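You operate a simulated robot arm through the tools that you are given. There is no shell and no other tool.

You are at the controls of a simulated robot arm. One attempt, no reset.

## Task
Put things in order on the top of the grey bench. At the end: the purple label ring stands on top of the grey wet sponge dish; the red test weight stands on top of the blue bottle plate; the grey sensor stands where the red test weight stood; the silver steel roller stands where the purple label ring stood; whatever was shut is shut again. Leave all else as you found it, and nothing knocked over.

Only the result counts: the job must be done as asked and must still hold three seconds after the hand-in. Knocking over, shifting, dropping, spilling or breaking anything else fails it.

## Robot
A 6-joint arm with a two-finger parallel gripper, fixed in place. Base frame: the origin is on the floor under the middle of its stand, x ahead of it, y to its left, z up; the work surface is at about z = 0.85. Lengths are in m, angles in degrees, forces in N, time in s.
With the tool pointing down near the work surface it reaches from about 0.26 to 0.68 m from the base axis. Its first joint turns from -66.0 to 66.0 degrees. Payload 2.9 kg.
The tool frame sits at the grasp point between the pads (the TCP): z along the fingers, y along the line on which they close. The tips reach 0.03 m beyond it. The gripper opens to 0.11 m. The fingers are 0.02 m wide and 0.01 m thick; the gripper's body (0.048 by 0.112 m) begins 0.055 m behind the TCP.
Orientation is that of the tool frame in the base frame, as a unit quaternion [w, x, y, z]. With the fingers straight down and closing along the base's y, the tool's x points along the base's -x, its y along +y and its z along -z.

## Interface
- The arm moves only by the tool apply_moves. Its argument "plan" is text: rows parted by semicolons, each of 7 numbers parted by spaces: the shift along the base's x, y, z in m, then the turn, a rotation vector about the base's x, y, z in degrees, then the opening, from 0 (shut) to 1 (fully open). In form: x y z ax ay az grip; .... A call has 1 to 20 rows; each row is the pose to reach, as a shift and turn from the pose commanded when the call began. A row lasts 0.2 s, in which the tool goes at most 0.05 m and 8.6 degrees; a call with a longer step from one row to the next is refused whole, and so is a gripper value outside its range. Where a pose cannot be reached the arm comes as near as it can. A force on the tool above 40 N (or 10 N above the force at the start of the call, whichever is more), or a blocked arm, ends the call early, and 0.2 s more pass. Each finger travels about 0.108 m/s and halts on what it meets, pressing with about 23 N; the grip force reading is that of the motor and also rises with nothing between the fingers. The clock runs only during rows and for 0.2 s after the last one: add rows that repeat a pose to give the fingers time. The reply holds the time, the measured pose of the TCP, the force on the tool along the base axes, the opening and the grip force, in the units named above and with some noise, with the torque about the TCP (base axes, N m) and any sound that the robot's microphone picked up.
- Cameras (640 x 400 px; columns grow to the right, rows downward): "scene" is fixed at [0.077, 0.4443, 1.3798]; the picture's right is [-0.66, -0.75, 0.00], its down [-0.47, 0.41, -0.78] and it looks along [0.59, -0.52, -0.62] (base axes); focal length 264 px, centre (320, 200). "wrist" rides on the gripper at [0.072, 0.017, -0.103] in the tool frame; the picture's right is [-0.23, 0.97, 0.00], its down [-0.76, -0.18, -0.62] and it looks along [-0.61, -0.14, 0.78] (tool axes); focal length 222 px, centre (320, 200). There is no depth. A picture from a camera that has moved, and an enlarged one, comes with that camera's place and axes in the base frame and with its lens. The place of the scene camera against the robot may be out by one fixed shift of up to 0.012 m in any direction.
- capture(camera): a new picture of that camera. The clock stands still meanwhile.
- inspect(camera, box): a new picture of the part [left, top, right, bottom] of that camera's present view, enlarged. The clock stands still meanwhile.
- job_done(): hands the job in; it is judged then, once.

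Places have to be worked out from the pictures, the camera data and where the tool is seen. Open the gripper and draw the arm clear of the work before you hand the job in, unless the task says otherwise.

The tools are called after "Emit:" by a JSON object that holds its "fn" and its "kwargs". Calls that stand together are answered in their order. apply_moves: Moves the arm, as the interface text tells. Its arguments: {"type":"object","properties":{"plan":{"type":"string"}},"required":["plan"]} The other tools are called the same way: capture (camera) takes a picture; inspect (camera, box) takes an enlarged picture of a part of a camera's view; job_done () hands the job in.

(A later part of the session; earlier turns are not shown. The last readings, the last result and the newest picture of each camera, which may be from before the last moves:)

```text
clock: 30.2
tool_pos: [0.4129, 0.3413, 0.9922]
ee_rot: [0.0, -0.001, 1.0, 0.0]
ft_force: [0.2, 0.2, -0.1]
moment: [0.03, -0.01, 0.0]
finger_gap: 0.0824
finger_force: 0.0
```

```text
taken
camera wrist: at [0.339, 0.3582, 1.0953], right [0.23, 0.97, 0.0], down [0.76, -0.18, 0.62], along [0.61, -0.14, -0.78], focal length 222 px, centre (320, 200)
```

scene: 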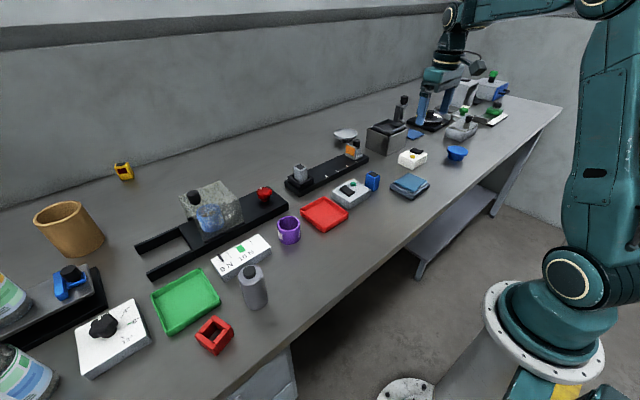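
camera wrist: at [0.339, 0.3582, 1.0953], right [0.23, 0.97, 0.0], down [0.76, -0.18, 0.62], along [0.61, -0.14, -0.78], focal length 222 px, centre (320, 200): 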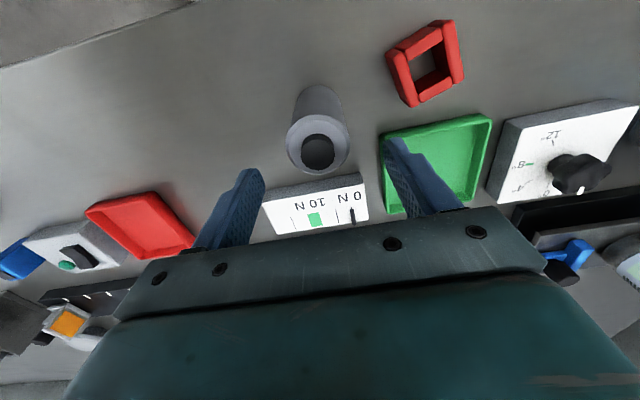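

It's centred at column ~318. I descend the remaining 9 cm and check.

Emit:
{"fn": "apply_moves", "kwargs": {"plan": "0 0 -0.04 0 0 0 0.75; 0 0 -0.07 0 0 0 0.75; 0 0 -0.091 0 0 0 0.75; 0 0 -0.091 0 0 0 0.75"}}

Emit:
{"fn": "capture", "kwargs": {"camera": "wrist"}}

Emit:
{"fn": "inspect", "kwargs": {"camera": "scene", "box": [170, 210, 330, 350]}}

```text
clock: 31.2
tool_pos: [0.4109, 0.3421, 0.9002]
ee_rot: [0.001, 0.0, 1.0, 0.001]
ft_force: [-1.6, -1.6, 6.8]
moment: [0.07, -0.04, 0.02]
finger_gap: 0.0826
finger_force: 0.0
```

```text
taken
camera wrist: at [0.3379, 0.3587, 1.0038], right [0.23, 0.97, 0.0], down [0.76, -0.18, 0.62], along [0.61, -0.14, -0.78], focal length 222 px, centre (320, 200)
```

wrist: 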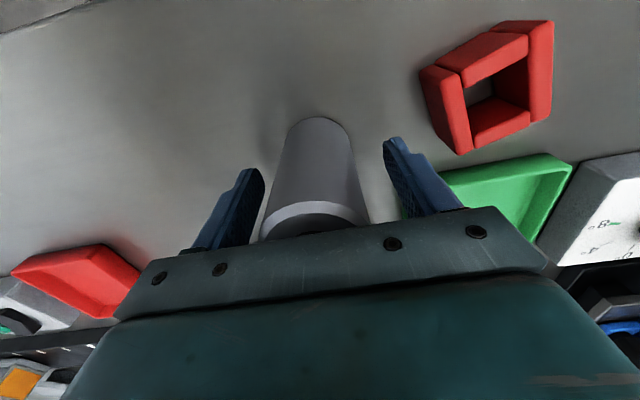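

```text
2.86 times, centred on (250, 280) of scene
camera zoom: at [0.0769, 0.4442, 1.3799], right [-0.66, -0.75, 0.0], down [-0.47, 0.41, -0.78], along [0.59, -0.52, -0.62], focal length 755 px, centre (520, -29)
```

zoom: 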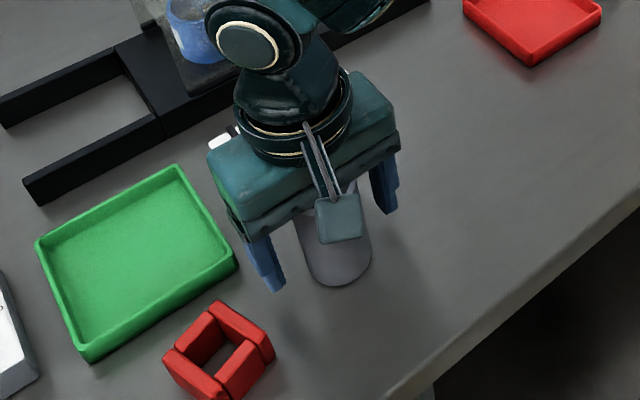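

The upward force of ~7 N suggests the palm is just touching the roller's stub, so I raise 1 cm and recheck.

Emit:
{"fn": "apply_moves", "kwargs": {"plan": "0 0 0.005 0 0 0 0.75; 0 0 0.01 0 0 0 0.75; 0 0 0.01 0 0 0 0.75"}}

Emit:
{"fn": "capture", "kwargs": {"camera": "wrist"}}

```text
clock: 32.0
tool_pos: [0.4096, 0.3408, 0.9102]
ee_rot: [-0.001, 0.0, 1.0, 0.0]
ft_force: [-0.1, -0.1, -0.7]
moment: [0.0, 0.01, 0.04]
finger_gap: 0.0825
finger_force: 0.1
```

```text
taken
camera wrist: at [0.3383, 0.3588, 1.0131], right [0.23, 0.97, 0.0], down [0.76, -0.18, 0.62], along [0.61, -0.14, -0.78], focal length 222 px, centre (320, 200)
```

wrist: 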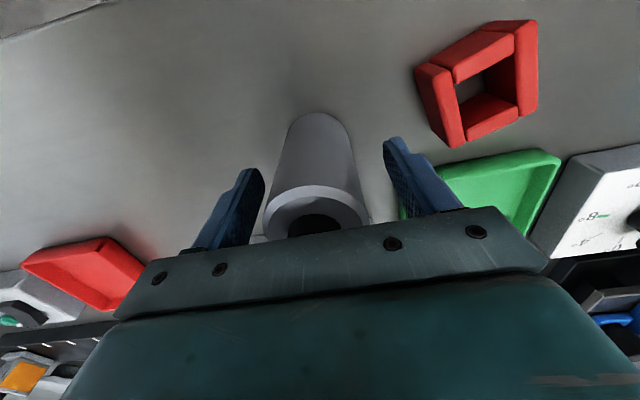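

Force is zero again; the tool is clear of the stub at z≈0.91. I close on the roller.

Emit:
{"fn": "apply_moves", "kwargs": {"plan": "0 0 0 0 0 0 0.5; 0 0 0 0 0 0 0.3; 0 0 0 0 0 0 0.2; 0 0 0 0 0 0 0.2; 0 0 0 0 0 0 0.2"}}

Emit:
{"fn": "apply_moves", "kwargs": {"plan": "0 0 0.01 0 0 0 0.2; 0 0 0.02 0 0 0 0.2; 0 0 0.02 0 0 0 0.2; 0 0 0.02 0 0 0 0.2"}}

Emit:
{"fn": "capture", "kwargs": {"camera": "wrist"}}

Emit:
{"fn": "inspect", "kwargs": {"camera": "scene", "box": [170, 210, 330, 350]}}

```text
clock: 33.2
tool_pos: [0.4103, 0.3415, 0.9083]
ee_rot: [0.0, -0.001, 1.0, 0.001]
ft_force: [0.4, -0.3, 0.3]
moment: [0.06, 0.01, 0.01]
finger_gap: 0.0471
finger_force: 23.0
```

```text
clock: 34.2
tool_pos: [0.4112, 0.3414, 0.929]
ee_rot: [0.0, 0.001, 1.0, 0.0]
ft_force: [0.3, 0.3, -3.7]
moment: [0.0, -0.02, 0.03]
finger_gap: 0.047
finger_force: 23.5
```

```text
taken
camera wrist: at [0.338, 0.3587, 1.0329], right [0.23, 0.97, 0.0], down [0.76, -0.18, 0.62], along [0.61, -0.14, -0.78], focal length 222 px, centre (320, 200)
```

wrist: 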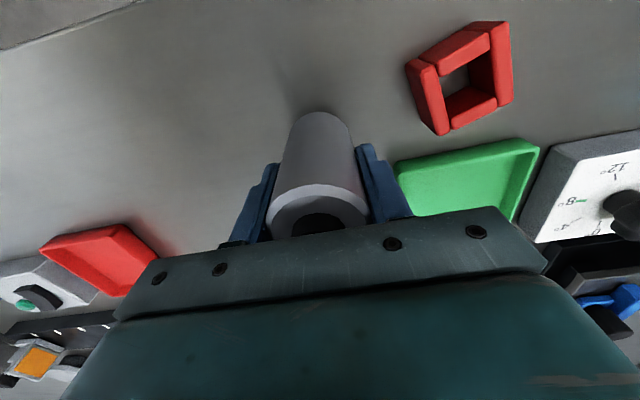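

```text
2.86 times, centred on (250, 280) of scene
camera zoom: at [0.077, 0.4444, 1.3798], right [-0.66, -0.75, 0.0], down [-0.47, 0.41, -0.78], along [0.59, -0.52, -0.62], focal length 755 px, centre (520, -29)
```

zoom: 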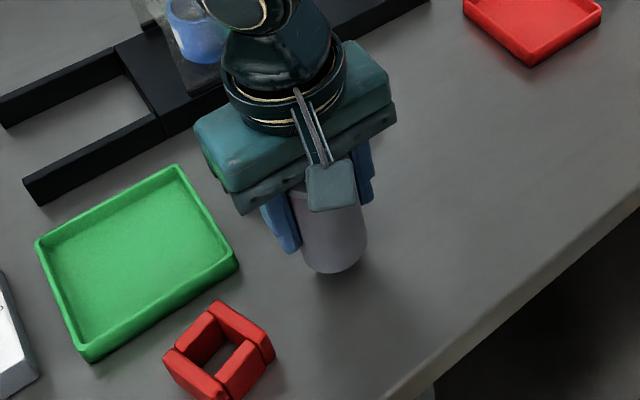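

The roller is lifted (≈0.38 kg). I raise it further, carry it to the ring's former spot, and lower to just above the bench.

Emit:
{"fn": "apply_moves", "kwargs": {"plan": "0 0 0.035 0 0 0 0.2; 0 0 0.07 0 0 0 0.2; 0.02 -0.033 0.07 0 0 0 0.2; 0.04 -0.066 0.07 0 0 0 0.2; 0.06 -0.1 0.07 0 0 0 0.2; 0.08 -0.133 0.07 0 0 0 0.2; 0.0995 -0.166 0.07 0 0 0 0.2; 0.0995 -0.166 0.04 0 0 0 0.2; 0.0995 -0.166 0.01 0 0 0 0.2; 0.0995 -0.166 -0.01 0 0 0 0.2; 0.0995 -0.166 -0.015 0 0 0 0.2; 0.0995 -0.166 -0.015 0 0 0 0.2"}}

Emit:
{"fn": "capture", "kwargs": {"camera": "wrist"}}

Emit:
{"fn": "inspect", "kwargs": {"camera": "scene", "box": [220, 160, 380, 260]}}

```text
clock: 36.8
tool_pos: [0.5098, 0.1752, 0.9142]
ee_rot: [0.0, 0.0, 1.0, 0.0]
ft_force: [0.1, 0.3, -4.0]
moment: [0.0, -0.02, 0.02]
finger_gap: 0.0473
finger_force: 22.6
```

```text
taken
camera wrist: at [0.437, 0.1921, 1.0182], right [0.23, 0.97, 0.0], down [0.76, -0.18, 0.62], along [0.61, -0.14, -0.78], focal length 222 px, centre (320, 200)
```

wrist: 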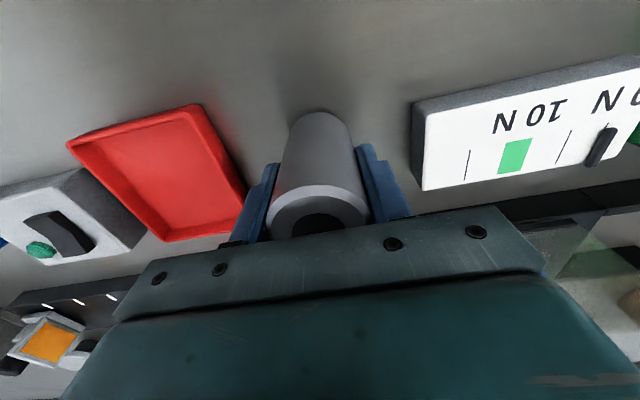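

```text
4.00 times, centred on (300, 210) of scene
camera zoom: at [0.0771, 0.4444, 1.3798], right [-0.66, -0.75, 0.0], down [-0.47, 0.41, -0.78], along [0.59, -0.52, -0.62], focal length 1057 px, centre (400, 160)
```

zoom: 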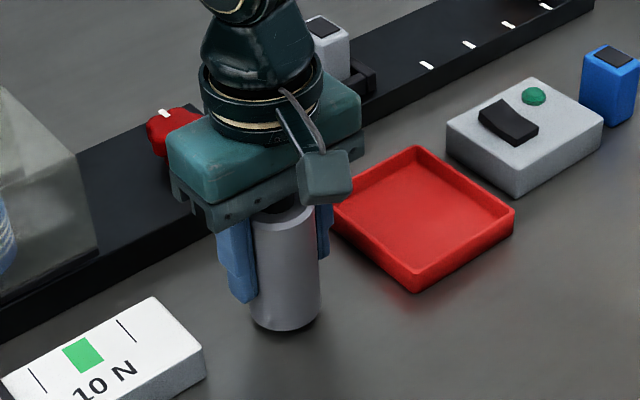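

Everything is aligned and about 5 mm remains to the bench. I lower in small steps watching for contact.

Emit:
{"fn": "apply_moves", "kwargs": {"plan": "0 0 -0.002 0 0 0 0.2; 0 0 -0.0045 0 0 0 0.2; 0 0 -0.0045 0 0 0 0.2"}}

```text
clock: 37.6
tool_pos: [0.5104, 0.1757, 0.9103]
ee_rot: [0.0, 0.0, 1.0, 0.0]
ft_force: [0.7, 0.1, -4.2]
moment: [0.01, 0.03, 0.01]
finger_gap: 0.0471
finger_force: 23.0
```

Emit:
{"fn": "apply_moves", "kwargs": {"plan": "0 0 -0.001 0 0 0 0.2; 0 0 -0.002 0 0 0 0.2; 0 0 -0.002 0 0 0 0.2"}}

```text
clock: 38.4
tool_pos: [0.5117, 0.1751, 0.9082]
ee_rot: [0.001, 0.0, 1.0, 0.001]
ft_force: [-4.6, 0.8, 18.1]
moment: [-0.16, 0.24, -0.04]
finger_gap: 0.0468
finger_force: 23.4
```

The roller touched the bench (18 N). I relieve by 1 mm, then open slowly and rise.

Emit:
{"fn": "apply_moves", "kwargs": {"plan": "0 0 0.001 0 0 0 0.2; 0 0 0.001 0 0 0 0.2"}}

```text
clock: 39.0
tool_pos: [0.512, 0.1755, 0.9084]
ee_rot: [0.002, -0.001, 1.0, 0.0]
ft_force: [0.2, -0.1, 13.6]
moment: [0.21, -0.36, 0.04]
finger_gap: 0.0471
finger_force: 22.3
```

Emit:
{"fn": "apply_moves", "kwargs": {"plan": "0 0 0.001 0 0 0 0.2; 0 0 0.001 0 0 0 0.2"}}

```text
clock: 39.6
tool_pos: [0.5115, 0.176, 0.9087]
ee_rot: [0.0, 0.001, 1.0, 0.0]
ft_force: [3.1, 1.2, 3.8]
moment: [0.05, -0.3, 0.01]
finger_gap: 0.0473
finger_force: 22.8
```

Contact force is now small. I open the fingers to about 0.08 m and rise clear of the roller.

Emit:
{"fn": "apply_moves", "kwargs": {"plan": "0 0 0 0 0 0 0.5; 0 0 0 0 0 0 0.65; 0 0 0 0 0 0 0.75; 0 0 0 0 0 0 0.75; 0 0 0.04 0 0 0 0.75; 0 0 0.08 0 0 0 0.75; 0 0 0.12 0 0 0 0.75; 0 0 0.12 0 0 0 0.75"}}

Emit:
{"fn": "capture", "kwargs": {"camera": "wrist"}}

Emit:
{"fn": "capture", "kwargs": {"camera": "scene"}}

```text
clock: 41.4
tool_pos: [0.5087, 0.176, 1.0292]
ee_rot: [0.0, 0.0, 1.0, 0.0]
ft_force: [-0.8, 0.3, -0.7]
moment: [0.05, -0.01, 0.0]
finger_gap: 0.0826
finger_force: 0.0
```

```text
taken
camera wrist: at [0.4373, 0.1934, 1.1337], right [0.23, 0.97, 0.0], down [0.76, -0.18, 0.62], along [0.61, -0.14, -0.78], focal length 222 px, centre (320, 200)
```

wrist: 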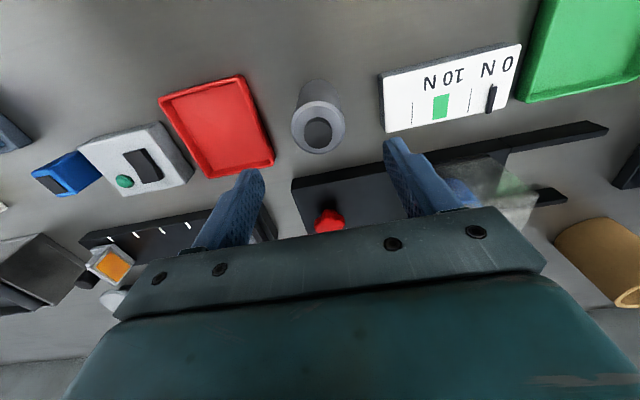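

```text
taken
```

scene: 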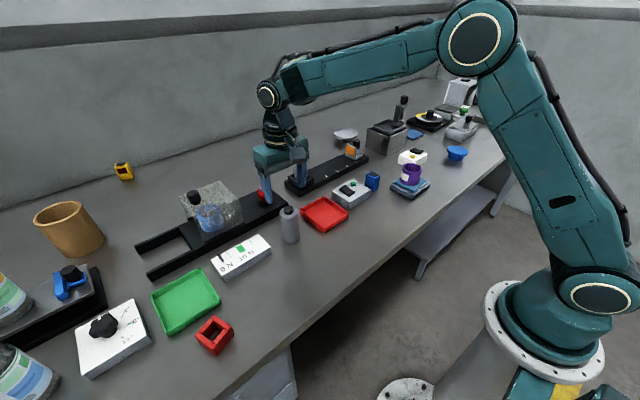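

The roller stands upright at the ring's old spot and nothing else moved. Next, I hover over the red square block to measure its position, yaw and height.

Emit:
{"fn": "apply_moves", "kwargs": {"plan": "-0.0175 0.038 0 0 0 0 1; -0.035 0.076 0 0 0 0 1; -0.0525 0.113 0 0 0 0 1; -0.07 0.151 0 0 0 0 1; -0.0875 0.189 0 0 0 0 1; -0.105 0.227 0 0 0 0 1; -0.1225 0.264 0 0 0 0 1; -0.1225 0.264 0 0 0 0 1"}}

Emit:
{"fn": "capture", "kwargs": {"camera": "wrist"}}

Emit:
{"fn": "inspect", "kwargs": {"camera": "wrist", "box": [240, 50, 400, 150]}}

Emit:
{"fn": "inspect", "kwargs": {"camera": "scene", "box": [180, 300, 250, 370]}}

```text
clock: 43.2
tool_pos: [0.3884, 0.4385, 1.0307]
ee_rot: [0.0, 0.0, 1.0, -0.001]
ft_force: [0.3, 0.3, 0.4]
moment: [-0.02, 0.0, 0.01]
finger_gap: 0.1101
finger_force: 0.1
```

```text
taken
camera wrist: at [0.3151, 0.4557, 1.1342], right [0.23, 0.97, 0.0], down [0.76, -0.18, 0.62], along [0.61, -0.14, -0.78], focal length 222 px, centre (320, 200)
```

wrist: 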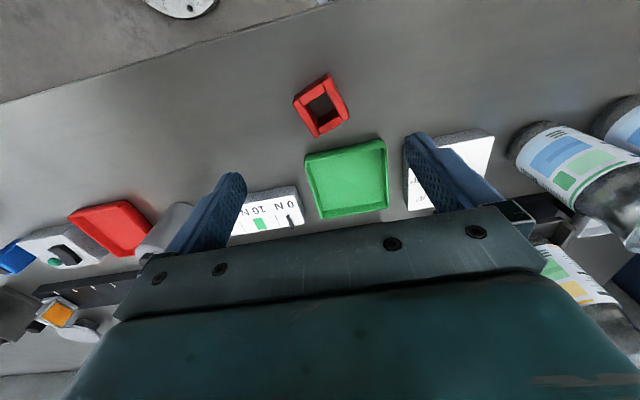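

```text
4.00 times, centred on (320, 100) of wrist
camera zoom: at [0.3151, 0.4557, 1.1342], right [0.23, 0.97, 0.0], down [0.76, -0.18, 0.62], along [0.61, -0.14, -0.78], focal length 888 px, centre (320, 600)
```

zoom: 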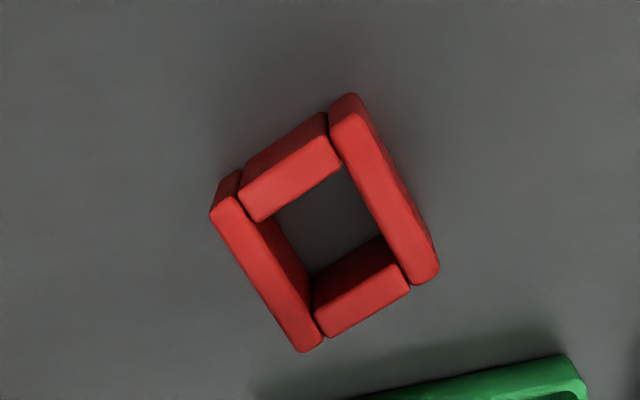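

```text
5.71 times, centred on (215, 335) of scene
camera zoom: at [0.0769, 0.4444, 1.3798], right [-0.66, -0.75, 0.0], down [-0.47, 0.41, -0.78], along [0.59, -0.52, -0.62], focal length 1509 px, centre (920, -571)
```

zoom: 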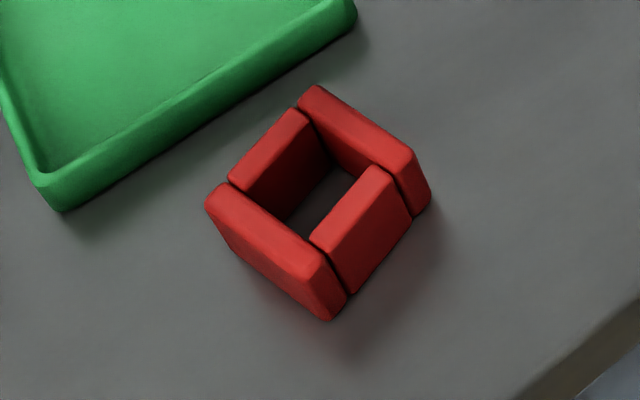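

The red block is a ~46 mm square frame turned about 18.5°, centred near (0.390, 0.4415), roughly 3 cm tall. I yaw the gripper to match its faces and centre over it.

Emit:
{"fn": "apply_moves", "kwargs": {"plan": "0.001 0.001 -0.01 0 0 7 1; 0.002 0.002 -0.02 0 0 13 1; 0.003 0.003 -0.03 0 0 18.5 1; 0.003 0.003 -0.03 0 0 18.5 1"}}

Emit:
{"fn": "capture", "kwargs": {"camera": "wrist"}}

Emit:
{"fn": "inspect", "kwargs": {"camera": "wrist", "box": [240, 60, 400, 160]}}

```text
clock: 44.2
tool_pos: [0.3904, 0.4419, 0.9998]
ee_rot: [0.001, -0.162, 0.987, 0.0]
ft_force: [0.1, -1.4, 0.4]
moment: [0.0, -0.05, 0.01]
finger_gap: 0.1099
finger_force: 0.0
```

```text
taken
camera wrist: at [0.3166, 0.4349, 1.1032], right [-0.1, 1.0, 0.0], down [0.78, 0.07, 0.62], along [0.62, 0.06, -0.78], focal length 222 px, centre (320, 200)
```

wrist: 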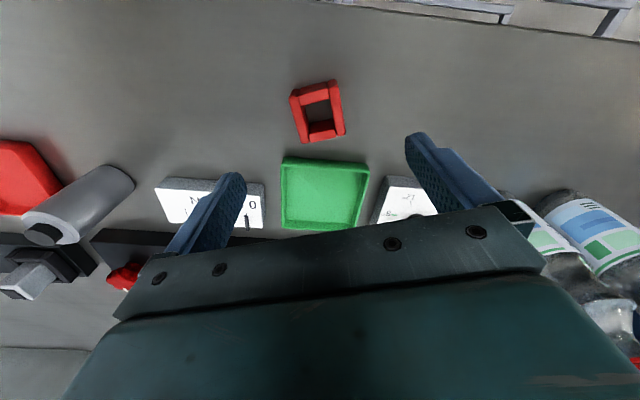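

```text
4.00 times, centred on (320, 110) of wrist
camera zoom: at [0.3166, 0.4349, 1.1032], right [-0.1, 1.0, 0.0], down [0.78, 0.07, 0.62], along [0.62, 0.06, -0.78], focal length 888 px, centre (320, 560)
```

zoom: 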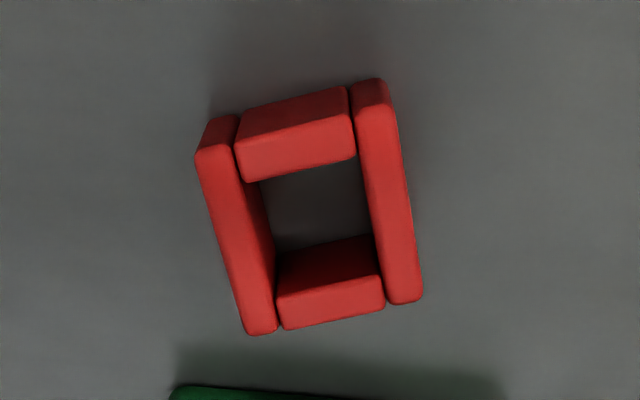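

The frame is now aligned with the gripper within 1 mm and 1°. The blue plate lies at r≈0.716, beyond straight-down reach, so I tilt the tool 20° outward about the closing axis here, so the block can be set down level later with the same tilt.

Emit:
{"fn": "apply_moves", "kwargs": {"plan": "-0.002 -0.0006 0 2.115 -6.322 0 0.77; -0.004 -0.0013 0 4.23 -12.644 0 0.77; -0.0057 -0.0019 0 6.346 -18.966 0 0.77; -0.0057 -0.0019 -0.04 6.346 -18.966 0 0.77; -0.0057 -0.0019 -0.07 6.346 -18.966 0 0.77; -0.0057 -0.0019 -0.07 6.346 -18.966 0 0.77"}}

Emit:
{"fn": "capture", "kwargs": {"camera": "wrist"}}

Emit:
{"fn": "inspect", "kwargs": {"camera": "scene", "box": [150, 240, 310, 380]}}

```text
clock: 45.6
tool_pos: [0.3864, 0.439, 0.9296]
ee_rot: [0.172, -0.159, 0.972, 0.028]
ft_force: [0.6, -0.1, -0.3]
moment: [0.0, 0.01, 0.03]
finger_gap: 0.0846
finger_force: 0.1
```

```text
taken
camera wrist: at [0.2817, 0.4228, 1.0023], right [-0.11, 0.99, 0.08], down [0.53, -0.01, 0.85], along [0.84, 0.13, -0.53], focal length 222 px, centre (320, 200)
```

wrist: 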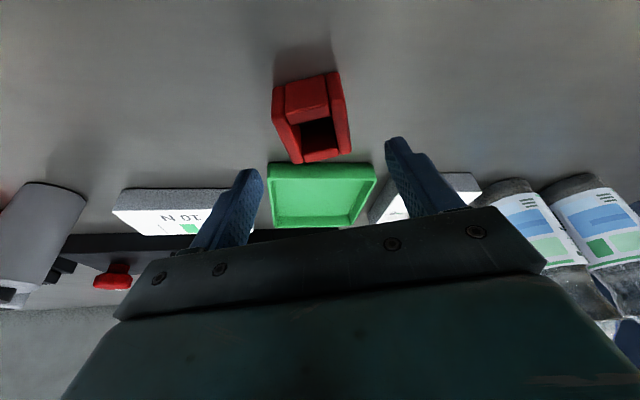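

```text
2.86 times, centred on (230, 310) of scene
camera zoom: at [0.077, 0.4443, 1.3798], right [-0.66, -0.75, 0.0], down [-0.47, 0.41, -0.78], along [0.59, -0.52, -0.62], focal length 755 px, centre (577, -114)
```

zoom: 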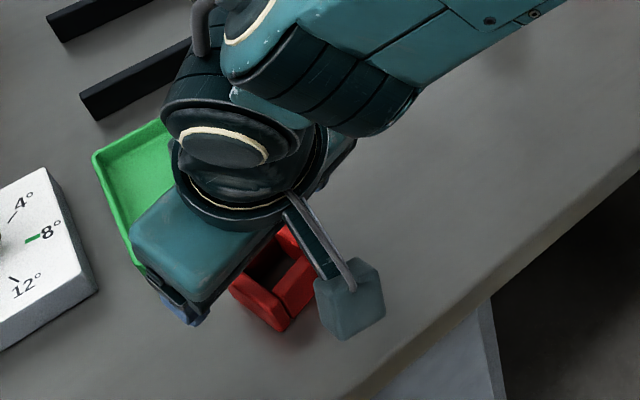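

Aligned; the frame sits between the fingers. I descend to z≈0.887 (tips ~5 mm above the bench).

Emit:
{"fn": "apply_moves", "kwargs": {"plan": "0 0 -0.02 0 0 0 0.77; 0 0 -0.035 0 0 0 0.77; 0 0 -0.0415 0 0 0 0.77; 0 0 -0.0415 0 0 0 0.77"}}

Emit:
{"fn": "capture", "kwargs": {"camera": "wrist"}}

Emit:
{"fn": "inspect", "kwargs": {"camera": "scene", "box": [150, 260, 270, 380]}}

```text
clock: 46.6
tool_pos: [0.3854, 0.4413, 0.8898]
ee_rot: [0.172, -0.159, 0.972, 0.028]
ft_force: [0.1, -0.4, 0.1]
moment: [0.0, 0.0, 0.01]
finger_gap: 0.0845
finger_force: 0.0
```

```text
taken
camera wrist: at [0.2817, 0.4239, 0.9612], right [-0.11, 0.99, 0.08], down [0.53, -0.01, 0.85], along [0.84, 0.13, -0.53], focal length 222 px, centre (320, 200)
```

wrist: 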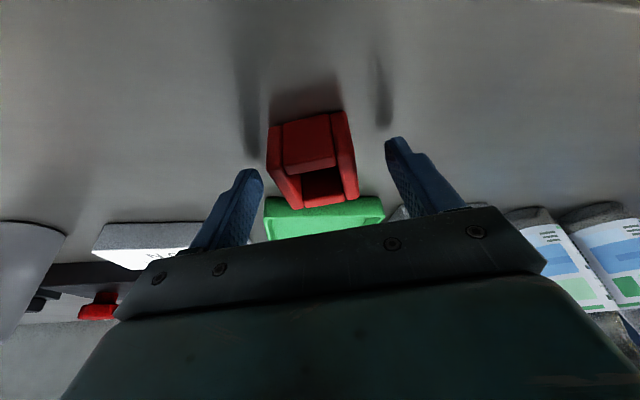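

```text
3.33 times, centred on (210, 320) of scene
camera zoom: at [0.077, 0.4443, 1.3798], right [-0.66, -0.75, 0.0], down [-0.47, 0.41, -0.78], along [0.59, -0.52, -0.62], focal length 880 px, centre (687, -200)
```

zoom: 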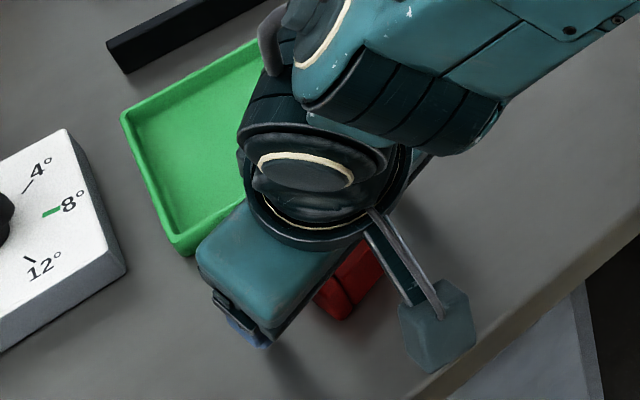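

Frame sits between the fingers. I close the gripper and check the grip.

Emit:
{"fn": "apply_moves", "kwargs": {"plan": "0 0 0 0 0 0 0.5; 0 0 0 0 0 0 0.35; 0 0 0 0 0 0 0.2; 0 0 0 0 0 0 0.2; 0 0 0 0 0 0 0.2"}}

Emit:
{"fn": "capture", "kwargs": {"camera": "wrist"}}

```text
clock: 47.8
tool_pos: [0.3857, 0.4402, 0.8885]
ee_rot: [0.171, -0.159, 0.972, 0.028]
ft_force: [0.3, -1.1, 0.6]
moment: [-0.03, -0.05, -0.03]
finger_gap: 0.0478
finger_force: 23.1
```

```text
taken
camera wrist: at [0.2818, 0.4238, 0.9614], right [-0.11, 0.99, 0.08], down [0.53, -0.01, 0.85], along [0.84, 0.13, -0.53], focal length 222 px, centre (320, 200)
```

wrist: 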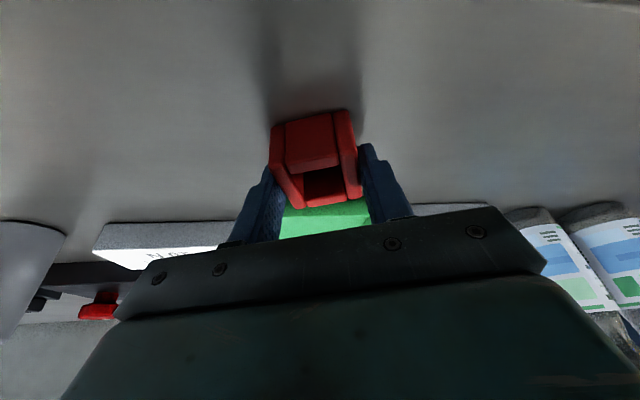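

Gripped at 0.048 m. I lift 2 cm to check that it holds and read its weight.

Emit:
{"fn": "apply_moves", "kwargs": {"plan": "0 0 0.01 0 0 0 0.2; 0 0 0.02 0 0 0 0.2; 0 0 0.02 0 0 0 0.2; 0 0 0.02 0 0 0 0.2"}}

Emit:
{"fn": "capture", "kwargs": {"camera": "wrist"}}

Emit:
{"fn": "inspect", "kwargs": {"camera": "scene", "box": [150, 260, 270, 380]}}

```text
clock: 48.8
tool_pos: [0.386, 0.4411, 0.9075]
ee_rot: [0.171, -0.159, 0.972, 0.028]
ft_force: [0.1, -0.2, -3.3]
moment: [0.0, 0.01, 0.03]
finger_gap: 0.0479
finger_force: 22.7
```

```text
taken
camera wrist: at [0.282, 0.4243, 0.9805], right [-0.11, 0.99, 0.08], down [0.53, -0.01, 0.85], along [0.84, 0.13, -0.53], focal length 222 px, centre (320, 200)
```

wrist: 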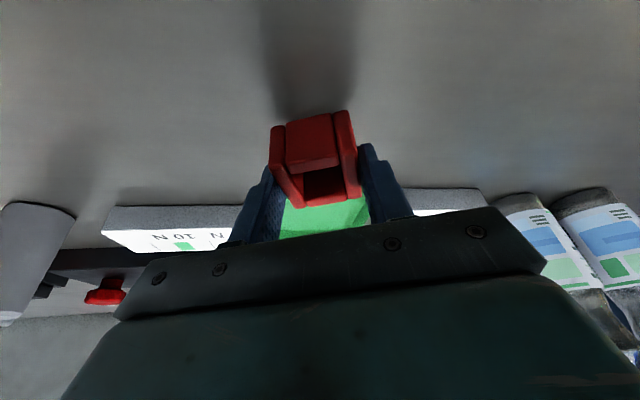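

```text
3.33 times, centred on (210, 320) of scene
camera zoom: at [0.077, 0.4444, 1.3798], right [-0.66, -0.75, 0.0], down [-0.47, 0.41, -0.78], along [0.59, -0.52, -0.62], focal length 880 px, centre (687, -200)
```

zoom: 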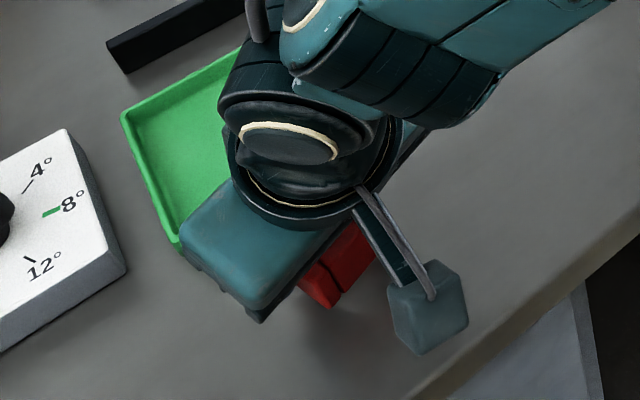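

It holds (≈0.33 kg). I raise it and swing along an arc toward the right, turning the tool gradually about the vertical only, so the block stays level.

Emit:
{"fn": "apply_moves", "kwargs": {"plan": "0 0 0.047 0 0 0 0.2; 0 0 0.094 0 0 0 0.2; 0 0 0.14 0 0 0 0.2; 0.029 -0.0348 0.14 0 0 -3.13 0.2; 0.0555 -0.0714 0.14 0 0 -6.26 0.2; 0.0787 -0.1096 0.14 0 0 -9.39 0.2; 0.0988 -0.1492 0.14 0 0 -12.5 0.2; 0.1155 -0.1898 0.14 0 0 -15.6 0.2; 0.1335 -0.2294 0.14 0 0 -18.8 0.2; 0.1483 -0.2703 0.14 0 0 -21.9 0.2; 0.16 -0.3122 0.14 0 0 -25.0 0.2; 0.1683 -0.3548 0.14 0 0 -28.2 0.2; 0.1733 -0.398 0.14 0 0 -31.3 0.2; 0.175 -0.441 0.14 0 0 -34.4 0.2; 0.175 -0.441 0.14 0 0 -34.4 0.2"}}

Emit:
{"fn": "capture", "kwargs": {"camera": "wrist"}}

Emit:
{"fn": "capture", "kwargs": {"camera": "scene"}}

```text
clock: 52.0
tool_pos: [0.5617, -0.002, 1.0498]
ee_rot: [0.172, 0.136, 0.975, -0.024]
ft_force: [0.3, -0.1, -2.6]
moment: [-0.01, 0.01, -0.01]
finger_gap: 0.0477
finger_force: 22.8
```

```text
taken
camera wrist: at [0.468, 0.0426, 1.1232], right [0.47, 0.88, 0.08], down [0.43, -0.31, 0.85], along [0.77, -0.37, -0.53], focal length 222 px, centre (320, 200)
```

wrist: 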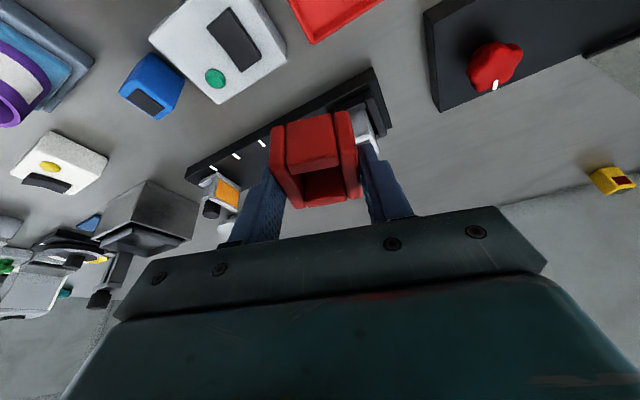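

```text
taken
```

scene: 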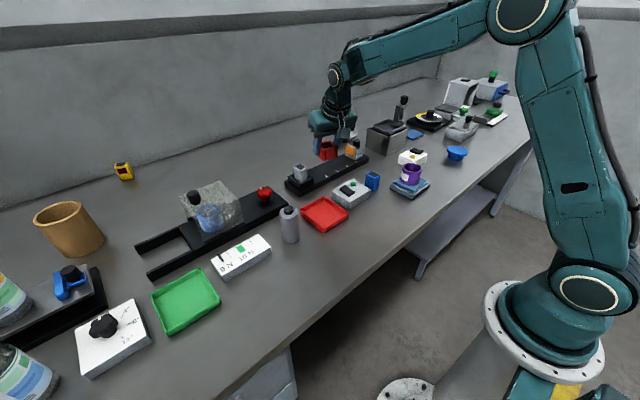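

All steady. I continue the arc to the right, ending short of the blue plate to look at it from close by.

Emit:
{"fn": "apply_moves", "kwargs": {"plan": "-0.0017 -0.043 0 0 0 -3.4 0.2; -0.0066 -0.0857 0 0 0 -6.8 0.2; -0.0148 -0.1279 0 0 0 -10.2 0.2; -0.0262 -0.1693 0 0 0 -13.6 0.2; -0.0408 -0.2098 0 0 0 -17 0.2; -0.0584 -0.249 0 0 0 -20.4 0.2; -0.079 -0.2867 0 0 0 -23.8 0.2; -0.1024 -0.3228 0 0 0 -27.2 0.2; -0.1285 -0.357 0 0 0 -30.6 0.2; -0.1536 -0.3925 0 0 0 -34 0.2; -0.1752 -0.4273 0 0 0 -37.6 0.2; -0.1752 -0.4273 0 0 0 -37.6 0.2"}}

Emit:
{"fn": "capture", "kwargs": {"camera": "wrist"}}

Emit:
{"fn": "inspect", "kwargs": {"camera": "wrist", "box": [240, 50, 400, 150]}}

Emit:
{"fn": "capture", "kwargs": {"camera": "scene"}}

```text
clock: 54.6
tool_pos: [0.3839, -0.4297, 1.0517]
ee_rot: [0.155, 0.442, 0.88, -0.078]
ft_force: [0.5, 0.1, -3.4]
moment: [0.06, 0.04, -0.01]
finger_gap: 0.0478
finger_force: 23.4
```

```text
taken
camera wrist: at [0.3355, -0.3357, 1.1232], right [0.91, 0.41, 0.08], down [0.16, -0.51, 0.85], along [0.38, -0.76, -0.53], focal length 222 px, centre (320, 200)
```

wrist: 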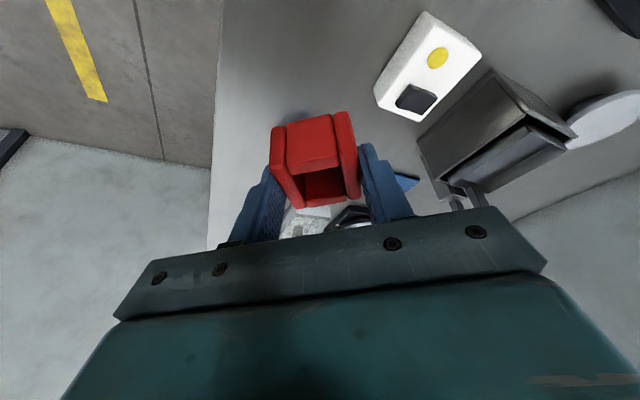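

```text
4.00 times, centred on (320, 100) of wrist
camera zoom: at [0.3355, -0.3357, 1.1232], right [0.91, 0.41, 0.08], down [0.16, -0.51, 0.85], along [0.38, -0.76, -0.53], focal length 888 px, centre (320, 600)
```

zoom: 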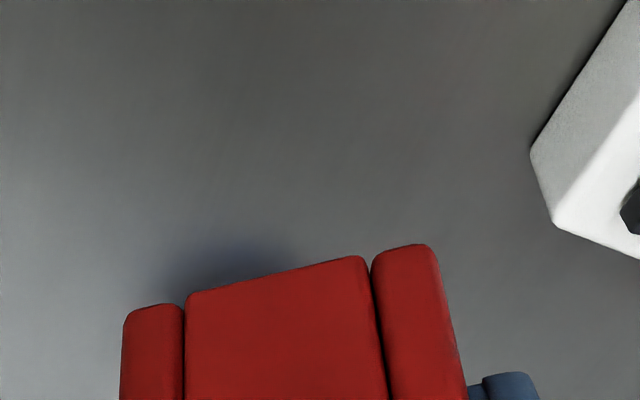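

```text
taken
```

scene: 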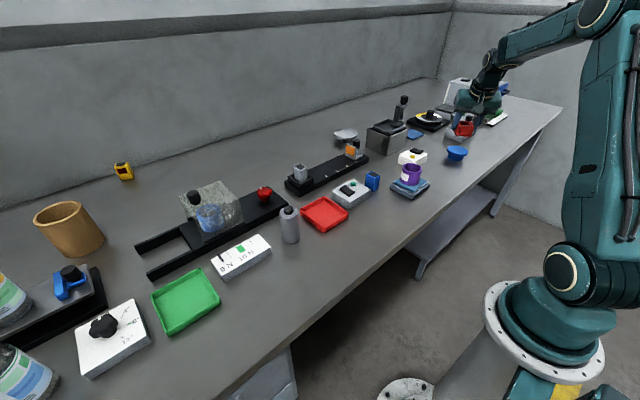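

The plate is hidden behind the block, as expected. I move outward to hover over the plate's estimated centre with the block still ~9 cm above it, to look from there.

Emit:
{"fn": "apply_moves", "kwargs": {"plan": "0.0094 -0.0358 -0.01 0 0 0 0.2; 0.0188 -0.0717 -0.02 0 0 0 0.2; 0.0282 -0.1075 -0.03 0 0 0 0.2; 0.0376 -0.1434 -0.035 0 0 0 0.2; 0.0376 -0.1434 -0.035 0 0 0 0.2"}}

Emit:
{"fn": "capture", "kwargs": {"camera": "wrist"}}

Emit:
{"fn": "inspect", "kwargs": {"camera": "wrist", "box": [240, 50, 400, 150]}}

Emit:
{"fn": "inspect", "kwargs": {"camera": "scene", "box": [400, 90, 520, 190]}}

```text
clock: 55.8
tool_pos: [0.422, -0.5719, 1.0114]
ee_rot: [0.154, 0.444, 0.879, -0.078]
ft_force: [-0.5, -1.0, -3.8]
moment: [0.01, 0.01, 0.01]
finger_gap: 0.0479
finger_force: 23.4
```

```text
taken
camera wrist: at [0.375, -0.4779, 1.0853], right [0.91, 0.41, 0.08], down [0.16, -0.51, 0.85], along [0.38, -0.76, -0.53], focal length 222 px, centre (320, 200)
```

wrist: 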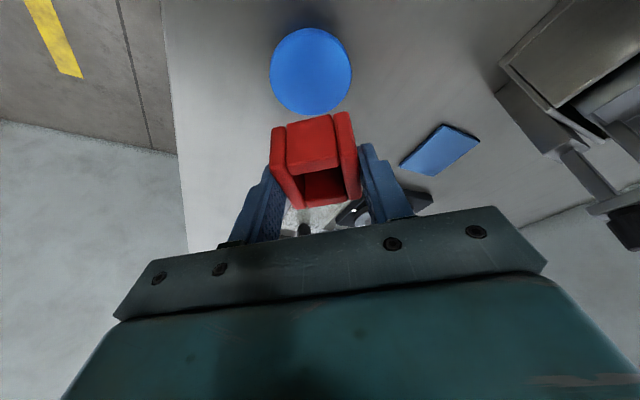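

```text
4.00 times, centred on (320, 100) of wrist
camera zoom: at [0.375, -0.4779, 1.0853], right [0.91, 0.41, 0.08], down [0.16, -0.51, 0.85], along [0.38, -0.76, -0.53], focal length 888 px, centre (320, 600)
```

zoom: 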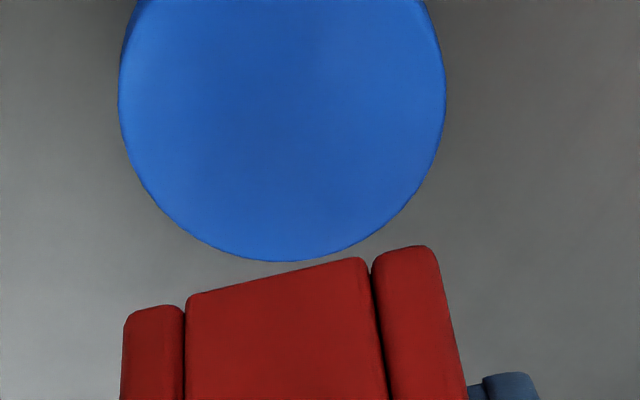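

```text
4.00 times, centred on (460, 140) of scene
camera zoom: at [0.077, 0.4443, 1.3799], right [-0.66, -0.75, 0.0], down [-0.47, 0.41, -0.78], along [0.59, -0.52, -0.62], focal length 1057 px, centre (-240, 440)
```

zoom: 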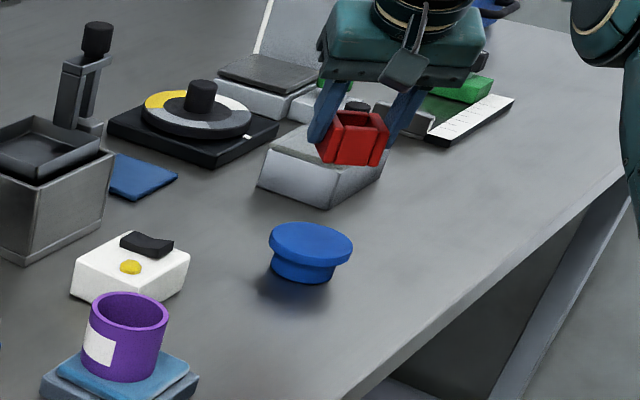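

The plate's centre lies within ~4 mm of the needed spot. I correct by that, descend to about 1.5 cm above the plate, and check.

Emit:
{"fn": "apply_moves", "kwargs": {"plan": "0.0037 -0.0016 0 0 0 0 0.2; 0.0037 -0.0016 -0.03 0 0 0 0.2; 0.0037 -0.0016 -0.06 0 0 0 0.2; 0.0037 -0.0016 -0.075 0 0 0 0.2; 0.0037 -0.0016 -0.075 0 0 0 0.2"}}

Emit:
{"fn": "capture", "kwargs": {"camera": "wrist"}}

Emit:
{"fn": "inspect", "kwargs": {"camera": "scene", "box": [420, 110, 500, 190]}}

```text
clock: 57.0
tool_pos: [0.427, -0.5735, 0.9381]
ee_rot: [0.155, 0.444, 0.879, -0.078]
ft_force: [-0.1, -0.5, -3.5]
moment: [0.01, 0.05, -0.02]
finger_gap: 0.0475
finger_force: 23.2
```

```text
taken
camera wrist: at [0.3787, -0.4796, 1.0108], right [0.91, 0.41, 0.08], down [0.16, -0.51, 0.85], along [0.38, -0.76, -0.53], focal length 222 px, centre (320, 200)
```

wrist: 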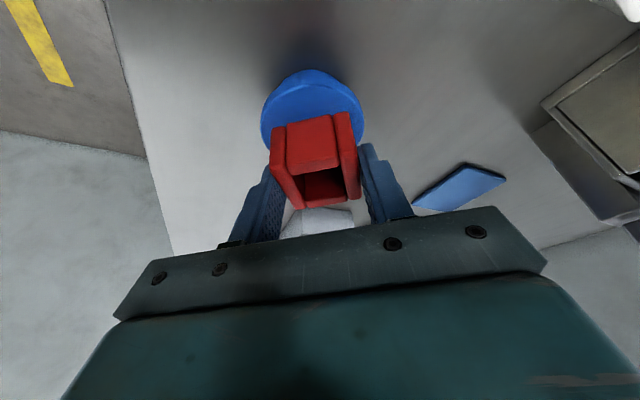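

```text
5.00 times, centred on (460, 150) of scene
camera zoom: at [0.077, 0.4443, 1.3799], right [-0.66, -0.75, 0.0], down [-0.47, 0.41, -0.78], along [0.59, -0.52, -0.62], focal length 1321 px, centre (-380, 450)
```

zoom: 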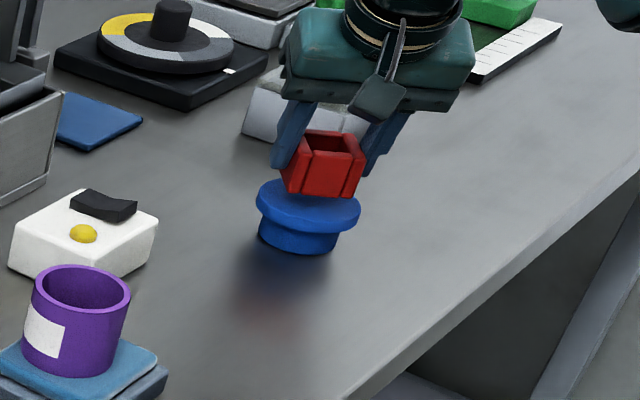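

Well aligned over the plate with a small gap. I lower in small steps.

Emit:
{"fn": "apply_moves", "kwargs": {"plan": "0 0 -0.005 0 0 0 0.2; 0 0 -0.01 0 0 0 0.2; 0 0 -0.01 0 0 0 0.2"}}

Emit:
{"fn": "inspect", "kwargs": {"camera": "scene", "box": [435, 125, 485, 175]}}

Emit:
{"fn": "inspect", "kwargs": {"camera": "wrist", "box": [240, 60, 400, 220]}}

```text
clock: 57.8
tool_pos: [0.426, -0.5738, 0.928]
ee_rot: [0.155, 0.443, 0.88, -0.078]
ft_force: [0.1, 0.1, -2.3]
moment: [0.04, 0.0, -0.01]
finger_gap: 0.0478
finger_force: 22.9
```

```text
8.00 times, centred on (460, 150) of scene
camera zoom: at [0.077, 0.4443, 1.3799], right [-0.66, -0.75, 0.0], down [-0.47, 0.41, -0.78], along [0.59, -0.52, -0.62], focal length 2113 px, centre (-800, 600)
```

zoom: 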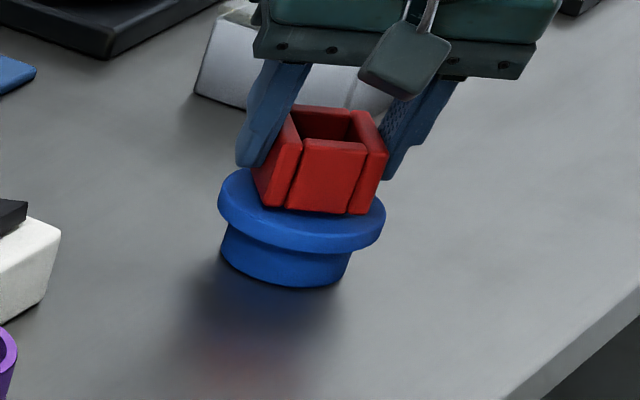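

```text
2.50 times, centred on (320, 140) of wrist
camera zoom: at [0.3782, -0.4802, 1.0014], right [0.91, 0.41, 0.08], down [0.16, -0.51, 0.85], along [0.38, -0.76, -0.53], focal length 555 px, centre (320, 350)
```

zoom: 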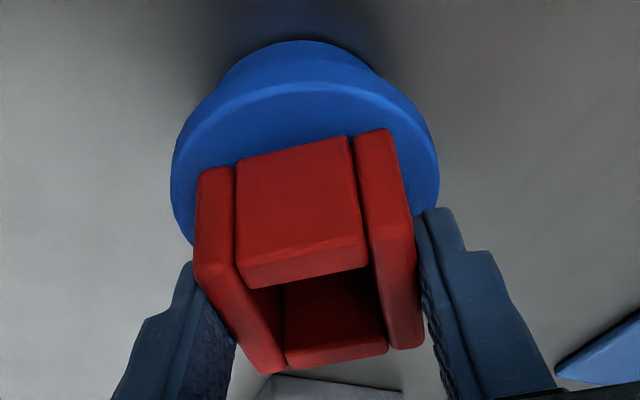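

Only a few millimetres remain. I continue down 3 mm at a time.

Emit:
{"fn": "apply_moves", "kwargs": {"plan": "0 0 -0.0015 0 0 0 0.2; 0 0 -0.003 0 0 0 0.2; 0 0 -0.003 0 0 0 0.2"}}

```text
clock: 58.6
tool_pos: [0.4275, -0.5736, 0.9255]
ee_rot: [0.156, 0.443, 0.879, -0.079]
ft_force: [-1.1, -0.6, -2.5]
moment: [0.0, 0.05, -0.02]
finger_gap: 0.0478
finger_force: 23.6
```

Emit:
{"fn": "apply_moves", "kwargs": {"plan": "0 0 -0.001 0 0 0 0.2; 0 0 -0.002 0 0 0 0.2; 0 0 -0.002 0 0 0 0.2"}}

```text
clock: 59.4
tool_pos: [0.4275, -0.5727, 0.9236]
ee_rot: [0.155, 0.443, 0.879, -0.078]
ft_force: [-2.0, -0.6, -0.8]
moment: [0.0, 0.05, 0.01]
finger_gap: 0.0477
finger_force: 23.1
```

Emit:
{"fn": "apply_moves", "kwargs": {"plan": "0 0 -0.001 0 0 0 0.2; 0 0 -0.001 0 0 0 0.2; 0 0 -0.001 0 0 0 0.2"}}

```text
clock: 60.2
tool_pos: [0.4275, -0.5733, 0.9229]
ee_rot: [0.156, 0.444, 0.879, -0.079]
ft_force: [-1.0, 1.2, 9.7]
moment: [0.24, 0.17, 0.0]
finger_gap: 0.0478
finger_force: 22.7
```

Contact at about 10 N. I ease off slightly, open the fingers, then retreat back along the tilted tool axis.

Emit:
{"fn": "apply_moves", "kwargs": {"plan": "0 0 0.0007 0 0 0 0.2; 0 0 0.0007 0 0 0 0.42; 0 0 0.0007 0 0 0 0.5; 0 0 0.0007 0 0 0 0.65; 0 0 0.0007 0 0 0 0.77; 0 0 0.0007 0 0 0 0.77"}}

Emit:
{"fn": "inspect", "kwargs": {"camera": "scene", "box": [435, 125, 485, 175]}}

Emit:
{"fn": "capture", "kwargs": {"camera": "wrist"}}

```text
clock: 61.6
tool_pos: [0.4267, -0.5728, 0.9214]
ee_rot: [0.155, 0.442, 0.88, -0.078]
ft_force: [-0.3, 0.0, 0.1]
moment: [-0.02, -0.01, -0.01]
finger_gap: 0.0848
finger_force: 0.1
```

```text
8.00 times, centred on (460, 150) of scene
camera zoom: at [0.077, 0.4443, 1.3798], right [-0.66, -0.75, 0.0], down [-0.47, 0.41, -0.78], along [0.59, -0.52, -0.62], focal length 2113 px, centre (-800, 600)
```

zoom: 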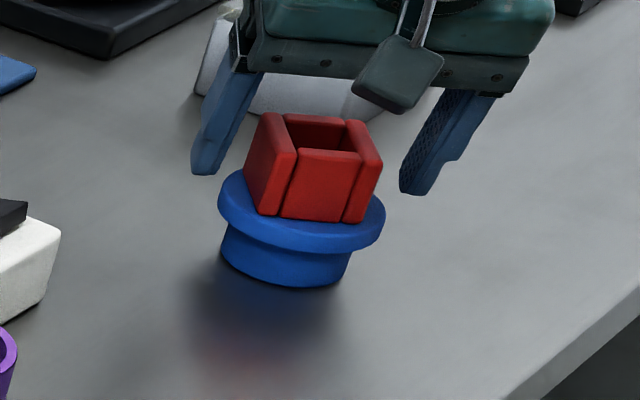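

```text
taken
camera wrist: at [0.3787, -0.4799, 0.9953], right [0.91, 0.41, 0.08], down [0.16, -0.51, 0.85], along [0.38, -0.76, -0.53], focal length 222 px, centre (320, 200)
```

wrist: 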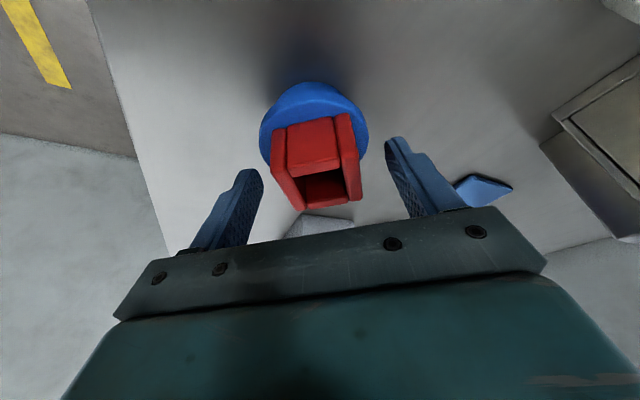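

The red block stands level on the blue plate, well centred. I retreat along the tool axis and swing back to the middle, turning the tool to face straight ahead for the grey sensor.

Emit:
{"fn": "apply_moves", "kwargs": {"plan": "-0.0102 0.0137 0.047 0 0 0 0.77; -0.0203 0.0275 0.094 0 0 0 0.77; -0.047 0.064 0.108 0 0 0 0.77; -0.074 0.099 0.118 0 0 0 0.77; -0.0488 0.139 0.118 0 0 4.46 0.77; -0.0194 0.1735 0.118 0 0 8.92 0.77; 0.0068 0.2098 0.118 0 0 13.4 0.77; 0.0299 0.2478 0.118 0 0 17.8 0.77; 0.054 0.2846 0.118 0 0 22.3 0.77; 0.0752 0.3231 0.118 0 0 26.8 0.77; 0.0932 0.3632 0.118 0 0 31.2 0.77; 0.1081 0.4046 0.118 0 0 35.7 0.77; 0.1196 0.447 0.118 0 0 40.1 0.77; 0.1278 0.4902 0.118 0 0 44.6 0.77; 0.1326 0.5339 0.118 0 0 49 0.77; 0.134 0.573 0.118 0 0 53.5 0.77; 0.134 0.573 0.118 0 0 53.5 0.77"}}

Emit:
{"fn": "capture", "kwargs": {"camera": "wrist"}}

Emit:
{"fn": "capture", "kwargs": {"camera": "scene"}}

Emit:
{"fn": "inspect", "kwargs": {"camera": "scene", "box": [420, 110, 500, 190]}}

```text
clock: 65.2
tool_pos: [0.5631, 0.0026, 1.0419]
ee_rot: [0.174, -0.001, 0.985, 0.001]
ft_force: [0.4, -0.5, 0.3]
moment: [0.0, 0.0, 0.03]
finger_gap: 0.0848
finger_force: 0.1
```

```text
taken
camera wrist: at [0.459, 0.0202, 1.1147], right [0.21, 0.97, 0.08], down [0.5, -0.18, 0.85], along [0.84, -0.14, -0.53], focal length 222 px, centre (320, 200)
```

wrist: 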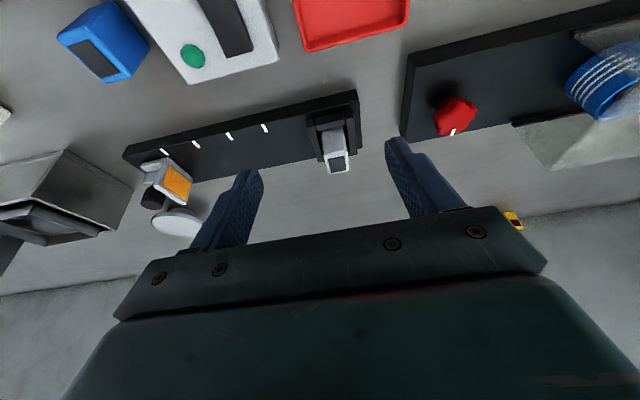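

```text
taken
```

scene: 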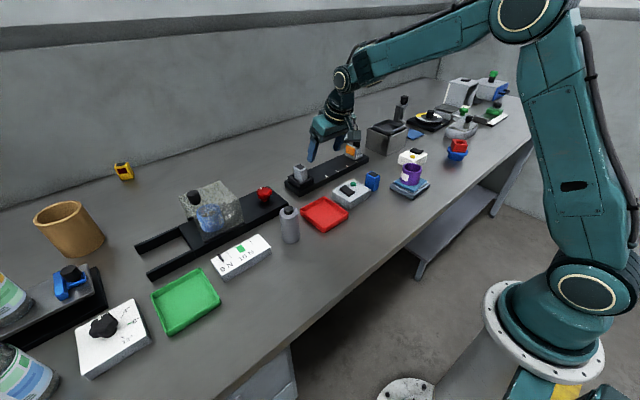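

```text
5.00 times, centred on (460, 150) of scene
camera zoom: at [0.077, 0.4444, 1.3798], right [-0.66, -0.75, 0.0], down [-0.47, 0.41, -0.78], along [0.59, -0.52, -0.62], focal length 1321 px, centre (-380, 450)
```

zoom: 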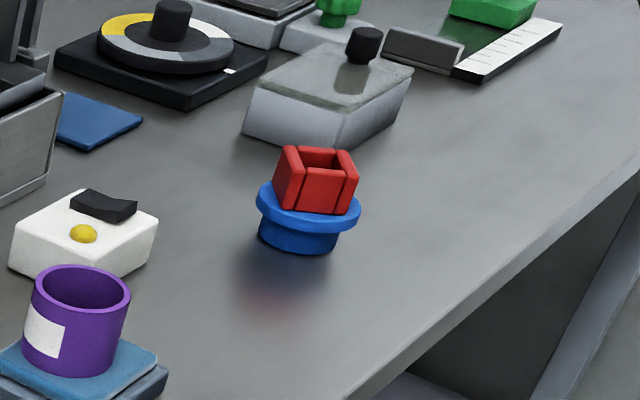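

The red block on the blue plate looks right. Now I zoom on the grey sensor and its nest from this pose.

Emit:
{"fn": "inspect", "kwargs": {"camera": "wrist", "box": [270, 70, 430, 190]}}

Emit:
{"fn": "inspect", "kwargs": {"camera": "scene", "box": [270, 140, 350, 210]}}

```text
3.33 times, centred on (350, 130) of wrist
camera zoom: at [0.459, 0.0202, 1.1147], right [0.21, 0.97, 0.08], down [0.5, -0.18, 0.85], along [0.84, -0.14, -0.53], focal length 740 px, centre (220, 433)
```

zoom: 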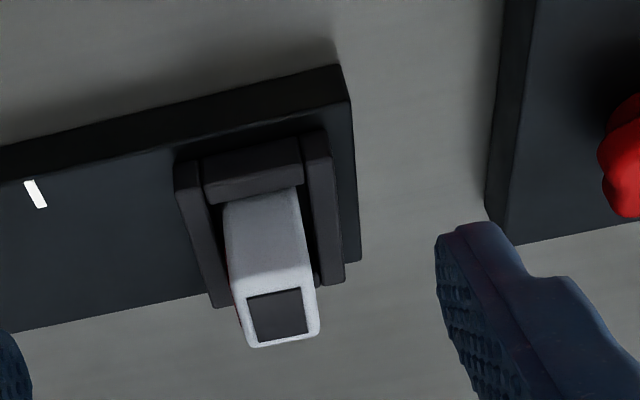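

```text
5.71 times, centred on (310, 175) of scene
camera zoom: at [0.077, 0.4444, 1.3798], right [-0.66, -0.75, 0.0], down [-0.47, 0.41, -0.78], along [0.59, -0.52, -0.62], focal length 1509 px, centre (377, 343)
```

zoom: 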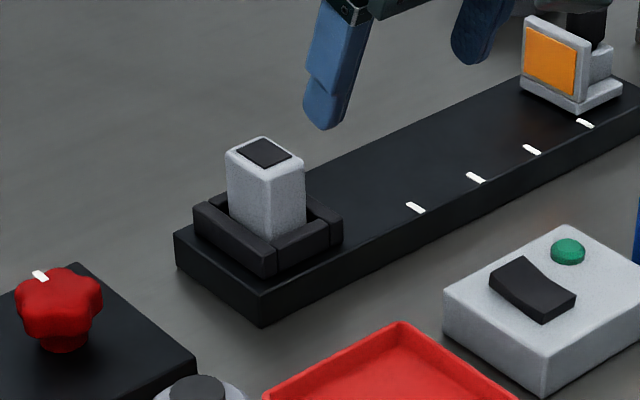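

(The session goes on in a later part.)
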